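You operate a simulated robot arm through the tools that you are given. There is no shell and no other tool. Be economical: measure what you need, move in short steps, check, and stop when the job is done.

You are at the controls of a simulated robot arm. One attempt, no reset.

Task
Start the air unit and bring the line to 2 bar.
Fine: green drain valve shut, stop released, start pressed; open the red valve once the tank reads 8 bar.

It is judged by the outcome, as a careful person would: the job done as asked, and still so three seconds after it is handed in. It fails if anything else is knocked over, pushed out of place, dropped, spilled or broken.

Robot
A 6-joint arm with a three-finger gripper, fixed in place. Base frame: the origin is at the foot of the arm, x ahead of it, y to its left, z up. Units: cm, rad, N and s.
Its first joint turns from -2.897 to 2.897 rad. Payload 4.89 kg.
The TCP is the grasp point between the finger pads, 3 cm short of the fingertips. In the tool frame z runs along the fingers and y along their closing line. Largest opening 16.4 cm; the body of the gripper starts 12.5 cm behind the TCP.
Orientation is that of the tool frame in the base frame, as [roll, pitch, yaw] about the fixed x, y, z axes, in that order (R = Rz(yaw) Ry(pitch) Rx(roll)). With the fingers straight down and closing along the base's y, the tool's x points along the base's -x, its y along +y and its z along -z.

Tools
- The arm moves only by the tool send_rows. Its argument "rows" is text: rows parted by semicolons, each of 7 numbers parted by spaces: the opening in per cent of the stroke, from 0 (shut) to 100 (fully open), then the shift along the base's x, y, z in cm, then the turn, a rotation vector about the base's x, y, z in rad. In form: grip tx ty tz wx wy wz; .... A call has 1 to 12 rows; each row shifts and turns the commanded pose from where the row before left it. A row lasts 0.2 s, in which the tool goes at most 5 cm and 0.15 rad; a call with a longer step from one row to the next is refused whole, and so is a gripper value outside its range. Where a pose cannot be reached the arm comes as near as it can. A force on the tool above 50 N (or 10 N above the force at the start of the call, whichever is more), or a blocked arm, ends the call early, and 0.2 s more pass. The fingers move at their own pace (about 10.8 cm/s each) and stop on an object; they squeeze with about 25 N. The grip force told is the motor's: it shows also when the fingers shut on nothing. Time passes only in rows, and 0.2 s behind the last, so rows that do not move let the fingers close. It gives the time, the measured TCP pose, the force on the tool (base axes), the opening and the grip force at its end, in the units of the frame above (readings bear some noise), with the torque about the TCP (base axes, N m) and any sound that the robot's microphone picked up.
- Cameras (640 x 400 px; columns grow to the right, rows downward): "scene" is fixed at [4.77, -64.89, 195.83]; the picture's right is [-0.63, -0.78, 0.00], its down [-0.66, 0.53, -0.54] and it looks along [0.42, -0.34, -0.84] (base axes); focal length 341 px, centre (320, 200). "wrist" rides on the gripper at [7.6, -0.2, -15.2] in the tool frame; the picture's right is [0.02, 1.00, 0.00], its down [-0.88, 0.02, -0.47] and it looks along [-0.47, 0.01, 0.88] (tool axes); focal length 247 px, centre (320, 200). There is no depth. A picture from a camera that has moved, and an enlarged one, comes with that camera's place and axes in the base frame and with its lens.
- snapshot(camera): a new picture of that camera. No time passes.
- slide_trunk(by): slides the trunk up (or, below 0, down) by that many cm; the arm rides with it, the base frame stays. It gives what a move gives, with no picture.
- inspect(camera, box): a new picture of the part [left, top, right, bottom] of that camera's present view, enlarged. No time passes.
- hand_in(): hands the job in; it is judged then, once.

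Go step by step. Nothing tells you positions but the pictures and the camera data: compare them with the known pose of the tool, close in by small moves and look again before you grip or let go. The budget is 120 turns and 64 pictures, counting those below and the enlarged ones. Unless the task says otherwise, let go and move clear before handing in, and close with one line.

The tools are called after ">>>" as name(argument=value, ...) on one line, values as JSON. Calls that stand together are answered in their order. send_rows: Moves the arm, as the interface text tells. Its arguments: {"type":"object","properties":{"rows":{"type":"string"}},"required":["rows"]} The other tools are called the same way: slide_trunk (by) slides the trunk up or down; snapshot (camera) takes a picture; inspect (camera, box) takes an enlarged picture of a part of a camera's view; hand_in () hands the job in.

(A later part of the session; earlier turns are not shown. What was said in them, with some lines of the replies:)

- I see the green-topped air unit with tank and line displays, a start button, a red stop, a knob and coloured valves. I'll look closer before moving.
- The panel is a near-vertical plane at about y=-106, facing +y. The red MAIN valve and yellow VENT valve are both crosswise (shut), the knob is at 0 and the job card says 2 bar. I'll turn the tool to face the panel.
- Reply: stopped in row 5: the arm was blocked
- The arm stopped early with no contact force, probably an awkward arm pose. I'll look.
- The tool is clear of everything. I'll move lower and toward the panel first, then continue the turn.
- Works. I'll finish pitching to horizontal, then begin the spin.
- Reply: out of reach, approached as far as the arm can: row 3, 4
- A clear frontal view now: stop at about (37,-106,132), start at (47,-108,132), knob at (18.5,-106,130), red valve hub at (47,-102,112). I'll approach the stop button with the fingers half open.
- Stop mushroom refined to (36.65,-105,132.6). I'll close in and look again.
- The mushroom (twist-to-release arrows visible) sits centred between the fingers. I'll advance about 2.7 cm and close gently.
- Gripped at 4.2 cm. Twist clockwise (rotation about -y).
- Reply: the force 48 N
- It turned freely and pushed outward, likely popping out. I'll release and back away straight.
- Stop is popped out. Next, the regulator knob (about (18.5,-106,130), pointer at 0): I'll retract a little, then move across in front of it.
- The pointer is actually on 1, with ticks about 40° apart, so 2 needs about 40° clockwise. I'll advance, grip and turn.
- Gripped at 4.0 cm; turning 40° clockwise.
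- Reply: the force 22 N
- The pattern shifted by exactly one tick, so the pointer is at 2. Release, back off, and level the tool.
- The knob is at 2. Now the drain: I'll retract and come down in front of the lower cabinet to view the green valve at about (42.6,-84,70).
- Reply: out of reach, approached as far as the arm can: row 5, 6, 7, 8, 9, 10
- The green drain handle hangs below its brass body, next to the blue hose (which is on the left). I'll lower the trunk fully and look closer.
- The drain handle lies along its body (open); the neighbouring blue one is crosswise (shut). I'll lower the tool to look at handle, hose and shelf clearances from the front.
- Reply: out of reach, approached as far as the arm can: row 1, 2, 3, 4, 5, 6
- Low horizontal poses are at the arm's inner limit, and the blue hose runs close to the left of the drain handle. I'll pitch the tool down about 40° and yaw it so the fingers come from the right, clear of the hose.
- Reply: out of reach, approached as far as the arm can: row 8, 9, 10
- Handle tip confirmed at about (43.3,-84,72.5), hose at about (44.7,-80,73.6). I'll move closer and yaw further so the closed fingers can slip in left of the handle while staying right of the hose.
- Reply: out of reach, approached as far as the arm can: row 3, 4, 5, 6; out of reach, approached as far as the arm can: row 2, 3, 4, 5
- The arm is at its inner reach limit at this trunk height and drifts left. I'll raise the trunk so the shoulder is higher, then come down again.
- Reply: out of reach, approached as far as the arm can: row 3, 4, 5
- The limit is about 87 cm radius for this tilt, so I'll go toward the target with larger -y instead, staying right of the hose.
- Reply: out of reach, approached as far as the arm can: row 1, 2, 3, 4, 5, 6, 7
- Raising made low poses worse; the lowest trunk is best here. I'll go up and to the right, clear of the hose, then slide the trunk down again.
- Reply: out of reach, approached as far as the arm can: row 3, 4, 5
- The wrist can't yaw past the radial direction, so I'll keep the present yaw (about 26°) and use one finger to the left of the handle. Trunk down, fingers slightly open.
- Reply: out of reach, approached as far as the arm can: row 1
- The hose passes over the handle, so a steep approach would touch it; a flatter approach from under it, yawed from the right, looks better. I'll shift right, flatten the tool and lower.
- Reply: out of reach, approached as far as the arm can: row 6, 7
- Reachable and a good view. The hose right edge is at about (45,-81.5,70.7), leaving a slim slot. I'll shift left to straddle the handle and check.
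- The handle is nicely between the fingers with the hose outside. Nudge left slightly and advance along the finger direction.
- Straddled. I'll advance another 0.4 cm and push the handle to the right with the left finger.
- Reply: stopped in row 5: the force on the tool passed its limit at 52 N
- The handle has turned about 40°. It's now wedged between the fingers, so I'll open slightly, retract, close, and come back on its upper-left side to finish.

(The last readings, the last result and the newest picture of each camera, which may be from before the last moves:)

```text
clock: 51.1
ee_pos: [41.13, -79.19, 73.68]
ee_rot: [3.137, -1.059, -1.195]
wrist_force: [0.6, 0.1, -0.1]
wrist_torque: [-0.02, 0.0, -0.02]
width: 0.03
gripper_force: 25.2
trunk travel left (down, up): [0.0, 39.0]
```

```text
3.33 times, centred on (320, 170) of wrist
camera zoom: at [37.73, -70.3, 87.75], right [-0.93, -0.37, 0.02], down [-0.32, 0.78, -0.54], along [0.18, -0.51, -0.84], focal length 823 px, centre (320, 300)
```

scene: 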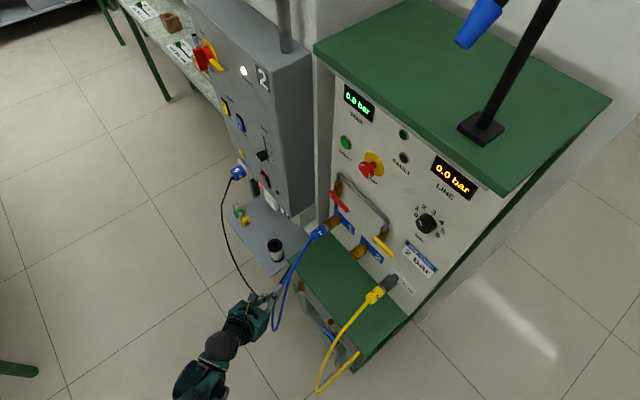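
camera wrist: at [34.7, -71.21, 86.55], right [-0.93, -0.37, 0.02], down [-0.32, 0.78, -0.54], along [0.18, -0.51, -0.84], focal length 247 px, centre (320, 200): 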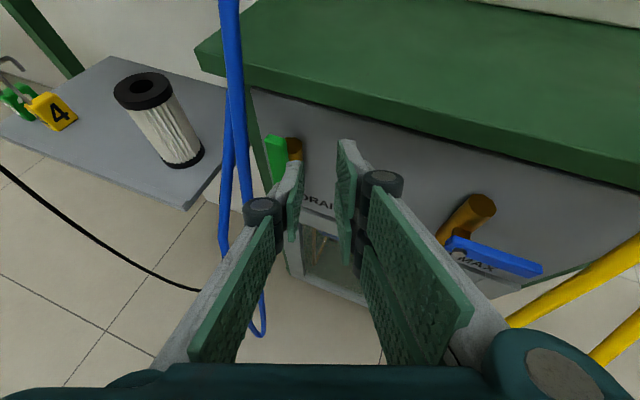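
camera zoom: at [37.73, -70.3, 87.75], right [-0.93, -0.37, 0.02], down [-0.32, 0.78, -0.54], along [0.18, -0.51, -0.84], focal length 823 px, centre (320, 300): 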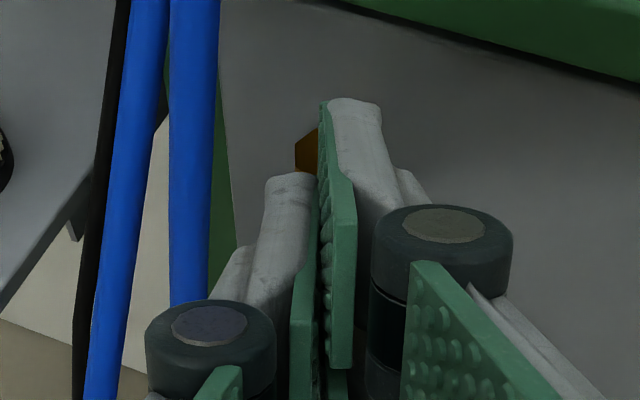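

>>> send_rows(rows="0 0.5 -0.6 -0.2 0 0 0;0 0.1 -0.9 -0.4 0 0 0;0 0 -0.8 -0.4 0 0 0;0 -0.7 0 -0.5 0 0 0;0 -0.7 0 -0.6 0 0 0;0 -0.7 0 -0.6 0 0 0;0 -0.6 0 -0.7 0 0 0;0 -0.5 0 -0.7 0 0 0;0 -0.3 0 -0.7 0 0 0")

>>> inspect(camera="wrist", box=[240, 110, 400, 230])

>>> inspect(camera="scene", box=[250, 270, 370, 345])

```text
clock: 52.6
ee_pos: [39.32, -81.26, 70.64]
ee_rot: [3.135, -1.056, -1.196]
wrist_force: [-3.7, 22.1, 2.2]
wrist_torque: [0.27, 0.08, -0.09]
width: 0.0
gripper_force: 24.9
trunk travel left (down, up): [0.0, 39.0]
stopped in row 7: the force on the tool passed its limit at 53 N (the readings are from after the stop); the commanded pose is now the measured one
```

```text
3.33 times, centred on (320, 170) of wrist
camera zoom: at [35.98, -72.5, 84.7], right [-0.93, -0.37, 0.02], down [-0.33, 0.78, -0.53], along [0.18, -0.5, -0.85], focal length 823 px, centre (320, 300)
```

zoom: 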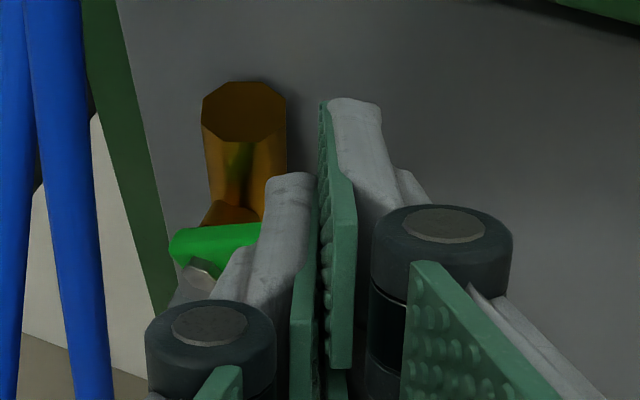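

```text
5.33 times, centred on (310, 308) of scene
camera zoom: at [4.77, -64.89, 195.83], right [-0.63, -0.78, 0.0], down [-0.66, 0.53, -0.54], along [0.42, -0.34, -0.84], focal length 1817 px, centre (373, -373)
```

zoom: 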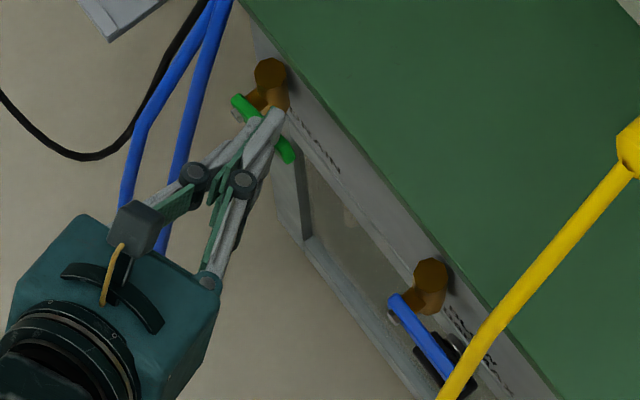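

The handle looks horizontal now. I'll back off and check.

>>> send_rows(rows="0 -0.3 0.8 0.6 0 0 0;0 -0.5 1 0.6 0 0 0;0 -2 0.5 1 0 0 0;0 -3 0 1 0 0 0;0 -2 0 1 0 0 0")

>>> inspect(camera="wrist", box=[180, 90, 400, 230])

>>> inspect(camera="scene", box=[250, 270, 370, 345])

```text
clock: 53.8
ee_pos: [35.17, -77.91, 75.21]
ee_rot: [3.127, -1.06, -1.211]
wrist_force: [1.5, -0.9, -0.8]
wrist_torque: [-0.04, 0.04, -0.06]
width: 0.01
gripper_force: 25.0
out of reach, approached as far as the arm can: row 3, 4, 5
trunk travel left (down, up): [0.0, 39.0]
```

```text
2.86 times, centred on (290, 160) of wrist
camera zoom: at [32.0, -69.07, 89.2], right [-0.94, -0.35, 0.03], down [-0.31, 0.79, -0.54], along [0.17, -0.51, -0.84], focal length 706 px, centre (406, 314)
```

zoom: 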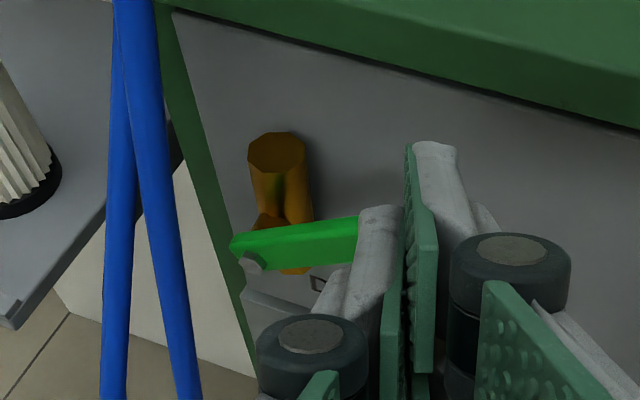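

```text
5.33 times, centred on (310, 308) of scene
camera zoom: at [4.77, -64.89, 195.83], right [-0.63, -0.78, 0.0], down [-0.66, 0.53, -0.54], along [0.42, -0.34, -0.84], focal length 1817 px, centre (373, -373)
```

zoom: 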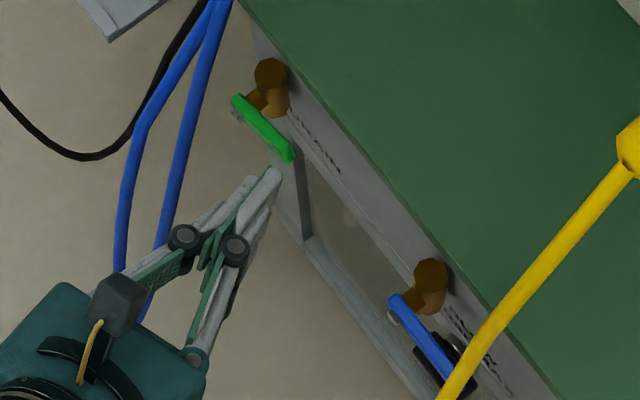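

The handle is still about 20-25° short of horizontal. I'll go deeper over its free end and press straight down.

>>> send_rows(rows="0 1 -1.5 -0.5 0 0 0;0 1 -1.5 -0.7 0 0 0;0 0.3 -1.3 -0.9 0 0 0;0 0 0 -1 0 0 0;0 0 0 -1 0 0 0;0 0 0 -1 0 0 0;0 0 0 -0.8 0 0 0;0 0 0 -0.6 0 0 0;0 0 0 -0.5 0 0 0")

>>> inspect(camera="wrist", box=[180, 90, 400, 230])

```text
clock: 55.1
ee_pos: [37.68, -81.91, 71.06]
ee_rot: [3.126, -1.058, -1.203]
wrist_force: [-25.3, 13.8, 13.8]
wrist_torque: [0.08, 0.57, -0.41]
width: 0.0
gripper_force: 25.3
out of reach, approached as far as the arm can: row 1, 6
trunk travel left (down, up): [0.0, 39.0]
stopped in row 6: the force on the tool passed its limit at 60 N (the readings are from after the stop); the commanded pose is now the measured one
```

```text
2.86 times, centred on (290, 160) of wrist
camera zoom: at [34.51, -72.98, 85.09], right [-0.93, -0.36, 0.03], down [-0.32, 0.78, -0.54], along [0.17, -0.51, -0.84], focal length 706 px, centre (406, 314)
```

zoom: 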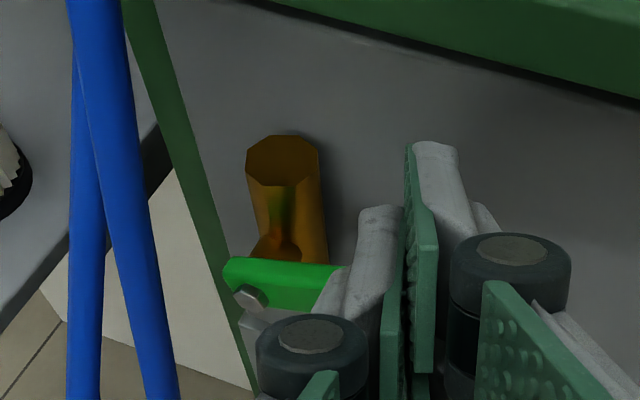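

>>> send_rows(rows="0 0 0.3 1 0 0 0;0 0.5 -0.4 0 0 0 0;0 0 0 -0.6 0 0 0;0 0 0 -0.5 0 0 0;0 0 0 -0.4 0 0 0;0 0 0 -0.4 0 0 0;0 0 0 -0.4 0 0 0")

```text
clock: 56.7
ee_pos: [38.3, -82.2, 69.9]
ee_rot: [3.126, -1.054, -1.199]
wrist_force: [-11.0, 27.4, 1.7]
wrist_torque: [0.9, 0.34, -0.24]
width: 0.0
gripper_force: 25.1
out of reach, approached as far as the arm can: row 7
trunk travel left (down, up): [0.0, 39.0]
```

>>> send_rows(rows="0 0 0.5 0 0 0 0;0 0 0 -0.5 0 0 0;0 0 0 -0.4 0 0 0;0 0 0.5 0.8 0 0 0;0 -0.5 1 1 0 0 0;0 -1.5 0 1.5 0 0 0;0 -2 0 1.5 0 0 0")

>>> inspect(camera="wrist", box=[180, 90, 400, 230])

>>> inspect(camera="scene", box=[250, 270, 370, 345])

```text
clock: 58.3
ee_pos: [35.66, -80.4, 74.14]
ee_rot: [3.12, -1.059, -1.211]
wrist_force: [0.2, -1.7, -0.7]
wrist_torque: [-0.03, -0.02, -0.05]
width: 0.02
gripper_force: 24.6
out of reach, approached as far as the arm can: row 1, 2, 7
trunk travel left (down, up): [0.0, 39.0]
```

```text
2.86 times, centred on (290, 160) of wrist
camera zoom: at [32.59, -71.4, 88.29], right [-0.94, -0.34, 0.03], down [-0.31, 0.79, -0.54], along [0.16, -0.51, -0.84], focal length 706 px, centre (406, 314)
```

zoom: 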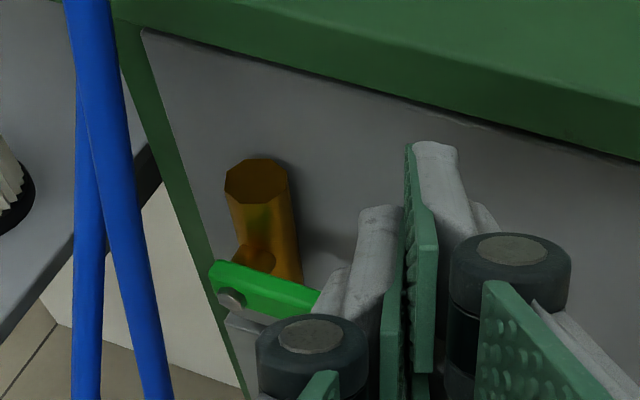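

```text
5.33 times, centred on (310, 308) of scene
camera zoom: at [4.77, -64.89, 195.83], right [-0.63, -0.78, 0.0], down [-0.66, 0.53, -0.54], along [0.42, -0.34, -0.84], focal length 1817 px, centre (373, -373)
```

zoom: 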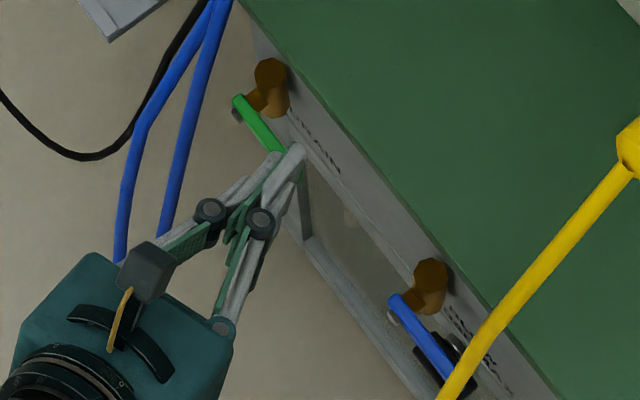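

The drain handle is now horizontal like the blue one: shut. Next I'll retract, raise the trunk, level the tool and go to START.

>>> send_rows(rows="0 0 0 3 0 0 0;0 0 0 3 0 0 0")

>>> slide_trunk(by=32.5)

>>> send_rows(rows="0 0 0 3 -0.14 0 0;0 0 0 3 -0.14 0 0;0 0 0 3 -0.14 0 0;0 0 0 3 -0.1 0 0;0 1 0 3 0 0 -0.12;0 1 0 0 0 0 -0.12;0 1 0 0 0 0 -0.12")

>>> snapshot(camera="wrist")

```text
clock: 58.9
ee_pos: [36.06, -80.18, 80.1]
ee_rot: [3.123, -1.058, -1.208]
wrist_force: [0.2, -0.3, -0.2]
wrist_torque: [0.02, 0.01, -0.04]
width: 0.03
gripper_force: 24.6
out of reach, approached as far as the arm can: row 1
trunk travel left (down, up): [0.0, 39.0]
```

```text
clock: 62.1
ee_pos: [36.05, -80.2, 112.68]
ee_rot: [3.122, -1.059, -1.208]
wrist_force: [-0.1, 0.0, -0.4]
wrist_torque: [0.0, 0.03, -0.02]
width: 0.0
gripper_force: 25.9
trunk travel left (down, up): [-32.5, 6.5]
```

```text
clock: 63.8
ee_pos: [39.0, -80.2, 127.76]
ee_rot: [1.665, -1.392, -0.158]
wrist_force: [-1.5, 0.4, 0.3]
wrist_torque: [0.06, -0.04, 0.08]
width: 0.01
gripper_force: 24.9
trunk travel left (down, up): [-32.5, 6.5]
```

```text
17 pictures are left
camera wrist: at [41.41, -65.29, 135.44], right [-0.98, 0.06, 0.2], down [-0.14, 0.5, -0.86], along [-0.15, -0.87, -0.48], focal length 247 px, centre (320, 200)
```

wrist: 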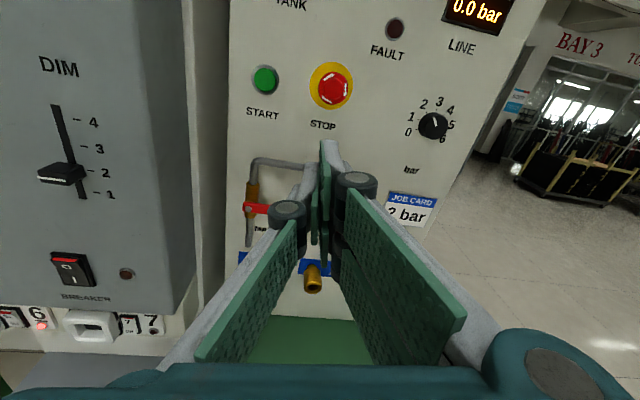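

Minor tilt remains. I'll correct it and line up in front of START at about (46.4,-107,131.9).

>>> send_rows(rows="0 2 -1 1 0 -0.09 0.04;0 2 -2 1 0 -0.09 0.04;0 2 -3 1 0 0 0;0 1.4 -3 1.1 0 0 0;0 0 -3 0 0 0 0;0 0 -3 0 0 0 0;0 0 0 0 0 0 0")

>>> snapshot(camera="wrist")

```text
clock: 65.3
ee_pos: [46.51, -95.27, 131.79]
ee_rot: [-3.036, -1.548, -1.656]
wrist_force: [0.6, -1.2, -0.8]
wrist_torque: [-0.11, 0.02, -0.02]
width: 0.0
gripper_force: 25.1
trunk travel left (down, up): [-32.5, 6.5]
```

```text
16 pictures are left
camera wrist: at [46.28, -80.27, 139.73], right [-1.0, -0.02, 0.02], down [-0.03, 0.49, -0.87], along [0.01, -0.87, -0.49], focal length 247 px, centre (320, 200)
```

wrist: 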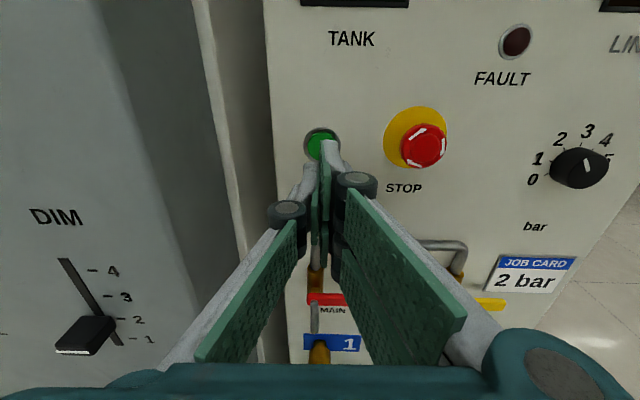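

Aligned. Advance and press START.

>>> send_rows(rows="0 0 -2.5 0.1 0 0 0;0 0 -2.5 0.1 0 0 0;0 0 -1.5 0.1 0 0 0;0 0 -0.6 0 0 0 0;0 0 -0.5 0 0 0 0;0 0 -0.4 0 0 0 0;0 0 -0.4 0 0 0 0;0 0 -0.4 0 0 0 0")

>>> inspect(camera="scene", box=[320, 75, 480, 175])

```text
clock: 67.2
ee_pos: [46.55, -103.79, 132.16]
ee_rot: [-3.03, -1.55, -1.66]
wrist_force: [-0.6, 3.0, 0.1]
wrist_torque: [0.01, 0.0, -0.05]
width: 0.61
gripper_force: 44.6
trunk travel left (down, up): [-32.5, 6.5]
heard: click
```

```text
4.00 times, centred on (400, 125) of scene
camera zoom: at [4.77, -64.89, 195.83], right [-0.63, -0.78, 0.0], down [-0.66, 0.53, -0.54], along [0.42, -0.34, -0.84], focal length 1363 px, centre (0, 500)
```

zoom: 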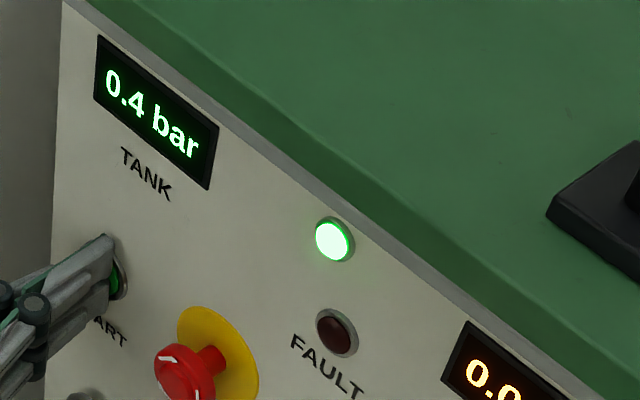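

Click heard, run lamp lit, tank rising at 0.4 bar. I'll retract and line up below the red handle's free end while the tank fills.

>>> send_rows(rows="0 0 3 0 0 0 0;0 0 3 0 0 0 0;0 0 3 0 0 0 0;0 -1 0 -4 0 0 0;0 -1 0 -4 0 0 0;0 -1 0 -4 0 0 0;0 -1 0 -4 0 0 0;0 -1 0 -4 0 0 0;0 -0.5 0 -4 0 0 0")

>>> snapshot(camera="wrist")

>>> snapshot(camera="scene")

```text
clock: 69.2
ee_pos: [40.77, -94.91, 108.04]
ee_rot: [-3.031, -1.551, -1.664]
wrist_force: [0.5, 1.6, 0.6]
wrist_torque: [0.07, -0.01, 0.0]
width: 0.0
gripper_force: 45.1
trunk travel left (down, up): [-32.5, 6.5]
```

```text
14 pictures are left
camera wrist: at [40.64, -79.97, 115.93], right [-1.0, -0.02, 0.02], down [-0.03, 0.49, -0.87], along [0.01, -0.87, -0.49], focal length 247 px, centre (320, 200)
```

wrist: 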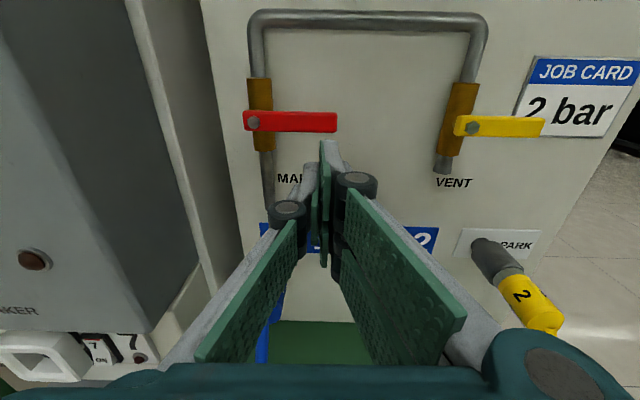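

```text
13 pictures are left
```

scene: 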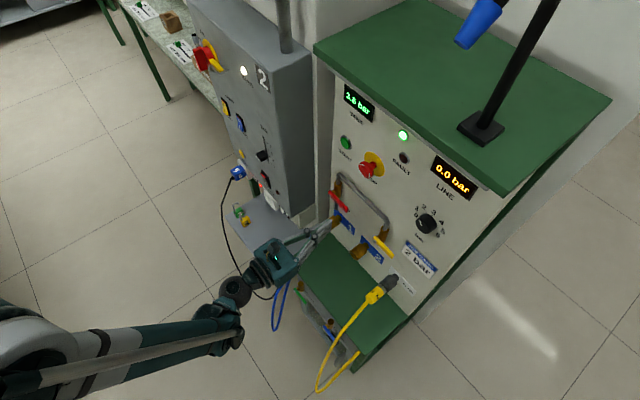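

Tank at about 2.8 and climbing. Red handle: hub (47,-102.5,111), free end x≈39.5. I'll move in under the free end and wait for 8 bar.

>>> send_rows(rows="0 0.4 -2 -0.3 0 0 0;0 0.3 -2 -0.3 0 0 0;0 0 -1.4 0 0 0 0;0 0 0 0 0 0 0;0 0 0 0 0 0 0;0 0 0 0 0 0 0;0 0 0 0 0 0 0;0 0 0 0 0 0 0;0 0 0 0 0 0 0;0 0 0 0 0 0 0;0 0 0 0 0 0 0;0 0 0 0 0 0 0")

>>> send_rows(rows="0 0 0 0 0 0 0;0 0 0 0 0 0 0;0 0 0 0 0 0 0;0 0 0 0 0 0 0;0 0 0 0 0 0 0;0 0 0 0 0 0 0;0 0 0 0 0 0 0;0 0 0 0 0 0 0;0 0 0 0 0 0 0;0 0 0 0 0 0 0")

>>> snapshot(camera="wrist")

>>> inspect(camera="scene", box=[320, 75, 480, 205])

```text
clock: 70.1
ee_pos: [41.63, -99.82, 107.48]
ee_rot: [-3.028, -1.55, -1.664]
wrist_force: [-2.8, 29.6, -0.6]
wrist_torque: [-0.77, -0.03, -0.18]
width: 0.0
gripper_force: 45.2
trunk travel left (down, up): [-32.5, 6.5]
stopped in row 4: the force on the tool passed its limit at 56 N (the readings are from after the stop); the commanded pose is now the measured one
```

```text
clock: 72.3
ee_pos: [41.52, -99.91, 107.67]
ee_rot: [-3.025, -1.55, -1.671]
wrist_force: [-2.5, 50.0, -4.0]
wrist_torque: [-1.26, 0.13, -0.25]
width: 0.0
gripper_force: 45.0
trunk travel left (down, up): [-32.5, 6.5]
```

```text
12 pictures are left
camera wrist: at [41.35, -84.98, 115.55], right [-1.0, -0.02, 0.02], down [-0.03, 0.49, -0.87], along [0.01, -0.87, -0.49], focal length 247 px, centre (320, 200)
```

wrist: 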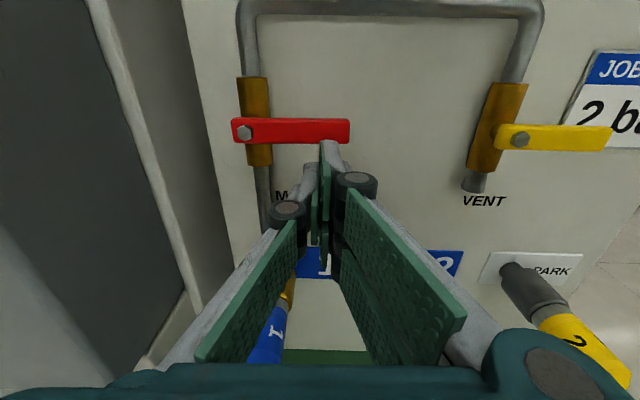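

```text
3.08 times, centred on (400, 140) of scene
camera zoom: at [4.77, -64.89, 195.83], right [-0.63, -0.78, 0.0], down [-0.66, 0.53, -0.54], along [0.42, -0.34, -0.84], focal length 1048 px, centre (74, 385)
```

zoom: 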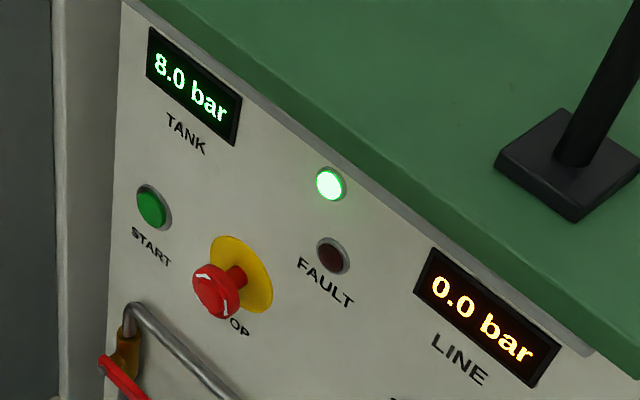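

Tank reads 8.0 bar. The fingertip is pressing on the front of the red handle, so I'll back off, go lower, re-enter beneath it and then swing it up.

>>> send_rows(rows="0 0 1.5 0 0 0 0;0 0 1 -1 0 0 0;0 0 0 -1 0 0 0;0 0 -1.2 0 0 0 0;0 0 -1.2 0 0 0 0;0 0 -0.5 0 0 0 0")

```text
clock: 73.7
ee_pos: [41.55, -100.46, 105.34]
ee_rot: [-3.03, -1.549, -1.663]
wrist_force: [0.3, 0.0, 0.1]
wrist_torque: [0.01, -0.03, 0.05]
width: 0.01
gripper_force: 44.9
trunk travel left (down, up): [-32.5, 6.5]
```

>>> send_rows(rows="0 0 0 1.2 0 0 0;0 0 0 1.2 0 0 0;0 0 0 1 0 0 0;0 0 0 1 0 0 0;0 0.1 0 1 0 0 0;0 0.4 0 1 0 0 0")

>>> snapshot(camera="wrist")

```text
clock: 75.1
ee_pos: [42.03, -100.52, 111.9]
ee_rot: [-3.03, -1.549, -1.666]
wrist_force: [0.2, -0.3, 1.7]
wrist_torque: [-0.01, -0.02, 0.02]
width: 0.0
gripper_force: 44.9
trunk travel left (down, up): [-32.5, 6.5]
```

```text
10 pictures are left
camera wrist: at [41.81, -85.58, 119.81], right [-1.0, -0.02, 0.02], down [-0.03, 0.49, -0.87], along [0.01, -0.87, -0.49], focal length 247 px, centre (320, 200)
```

wrist: 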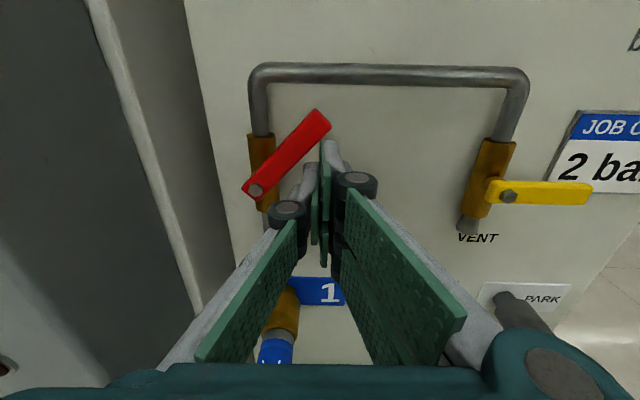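

The red handle is swinging up, now about 45°. Continue along the arc.

>>> send_rows(rows="0 0.4 0 0.9 0 0 0;0 0.5 0 0.9 0 0 0;0 0.6 0 0.8 0 0 0;0 0.7 0 0.7 0 0 0;0 0.7 0 0.4 0 0 0;0 0.6 0 0.2 0 0 0")

>>> snapshot(camera="wrist")

```text
clock: 76.5
ee_pos: [45.1, -100.54, 115.69]
ee_rot: [-2.977, -1.548, -1.723]
wrist_force: [-35.0, 10.0, -14.3]
wrist_torque: [0.4, 0.6, -0.6]
width: 0.01
gripper_force: 44.6
trunk travel left (down, up): [-32.5, 6.5]
```

```text
9 pictures are left
camera wrist: at [44.9, -85.64, 123.71], right [-1.0, -0.01, 0.02], down [-0.02, 0.49, -0.87], along [0.0, -0.87, -0.49], focal length 247 px, centre (320, 200)
```

wrist: 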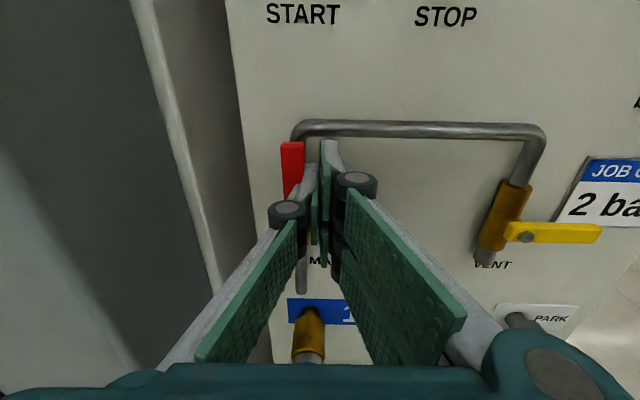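

The handle is upright and against its stop. I'll move away to the right and back out, then read the displays.

>>> send_rows(rows="0 -1 0 0 0 0 0;0 -0.5 1.5 0 0 0 0;0 0 3 0 0 0 0;0 0 3 0 0 0 0;0 0 3 0 0 0 0;0 0 0 0 0 0 0;0 0 0 0 0 0 0;0 0 0 0 0 0 0")

>>> inspect(camera="scene", box=[310, 75, 510, 265])

```text
clock: 78.3
ee_pos: [44.08, -89.95, 115.8]
ee_rot: [-3.032, -1.55, -1.662]
wrist_force: [-0.4, -1.0, -0.4]
wrist_torque: [-0.02, 0.02, 0.01]
width: 0.0
gripper_force: 45.2
trunk travel left (down, up): [-32.5, 6.5]
```

```text
2.11 times, centred on (410, 170) of scene
camera zoom: at [4.77, -64.89, 195.83], right [-0.63, -0.78, 0.0], down [-0.66, 0.53, -0.54], along [0.42, -0.34, -0.84], focal length 717 px, centre (130, 263)
```

zoom: 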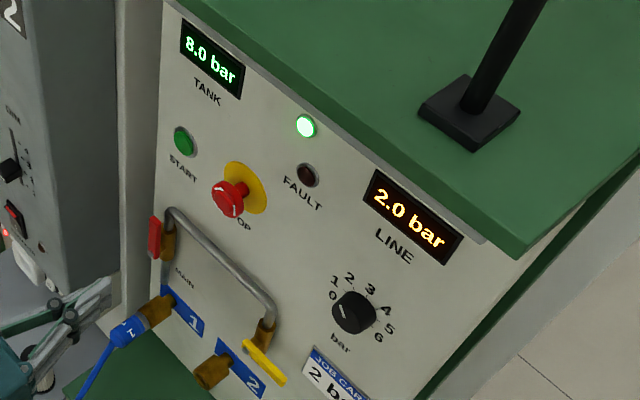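

Tank 8.0, line 2.0 bar, run lamp on, no fault. I'll move further clear and check that it holds.

>>> send_rows(rows="0 0 3 1 0 0 0;0 0 3 1 0 0 0;0 0 3 1 0 0 0;0 0 0 0 0 0 0;0 0 0 0 0 0 0;0 0 0 0 0 0 0;0 0 0 0 0 0 0;0 0 0 0 0 0 0;0 0 0 0 0 0 0;0 0 0 0 0 0 0;0 0 0 0 0 0 0;0 0 0 0 0 0 0")

>>> snapshot(camera="scene")

>>> inspect(camera="scene", box=[310, 75, 510, 265])

```text
clock: 80.9
ee_pos: [44.03, -80.97, 118.7]
ee_rot: [-3.03, -1.549, -1.664]
wrist_force: [-0.1, -0.6, 0.0]
wrist_torque: [0.0, 0.03, 0.01]
width: 0.0
gripper_force: 44.9
trunk travel left (down, up): [-32.5, 6.5]
```

```text
7 pictures are left
```

scene: 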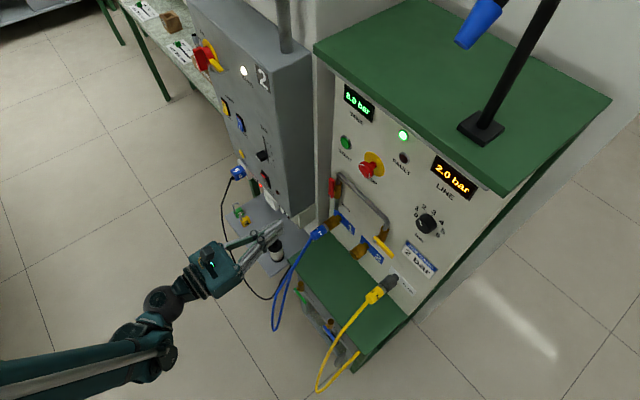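

```text
2.11 times, centred on (410, 170) of scene
camera zoom: at [4.77, -64.89, 195.83], right [-0.63, -0.78, 0.0], down [-0.66, 0.53, -0.54], along [0.42, -0.34, -0.84], focal length 717 px, centre (130, 263)
```

zoom: 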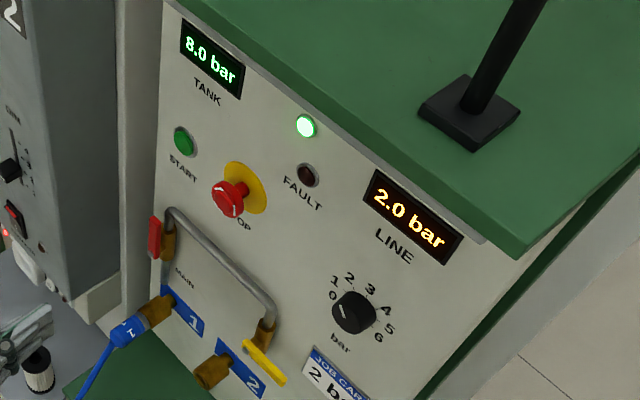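

The readings are holding at tank 8.0 and line 2.0 bar, the arm is clear and nothing is disturbed, so I'm handing in.

>>> hand_in()

```text
The job is handed in.
```

The air unit is running with the tank at 8.0 bar and the line steady at 2.0 bar; the drain is shut, the stop released, the regulator knob set from 1 to 2 and the red valve open.
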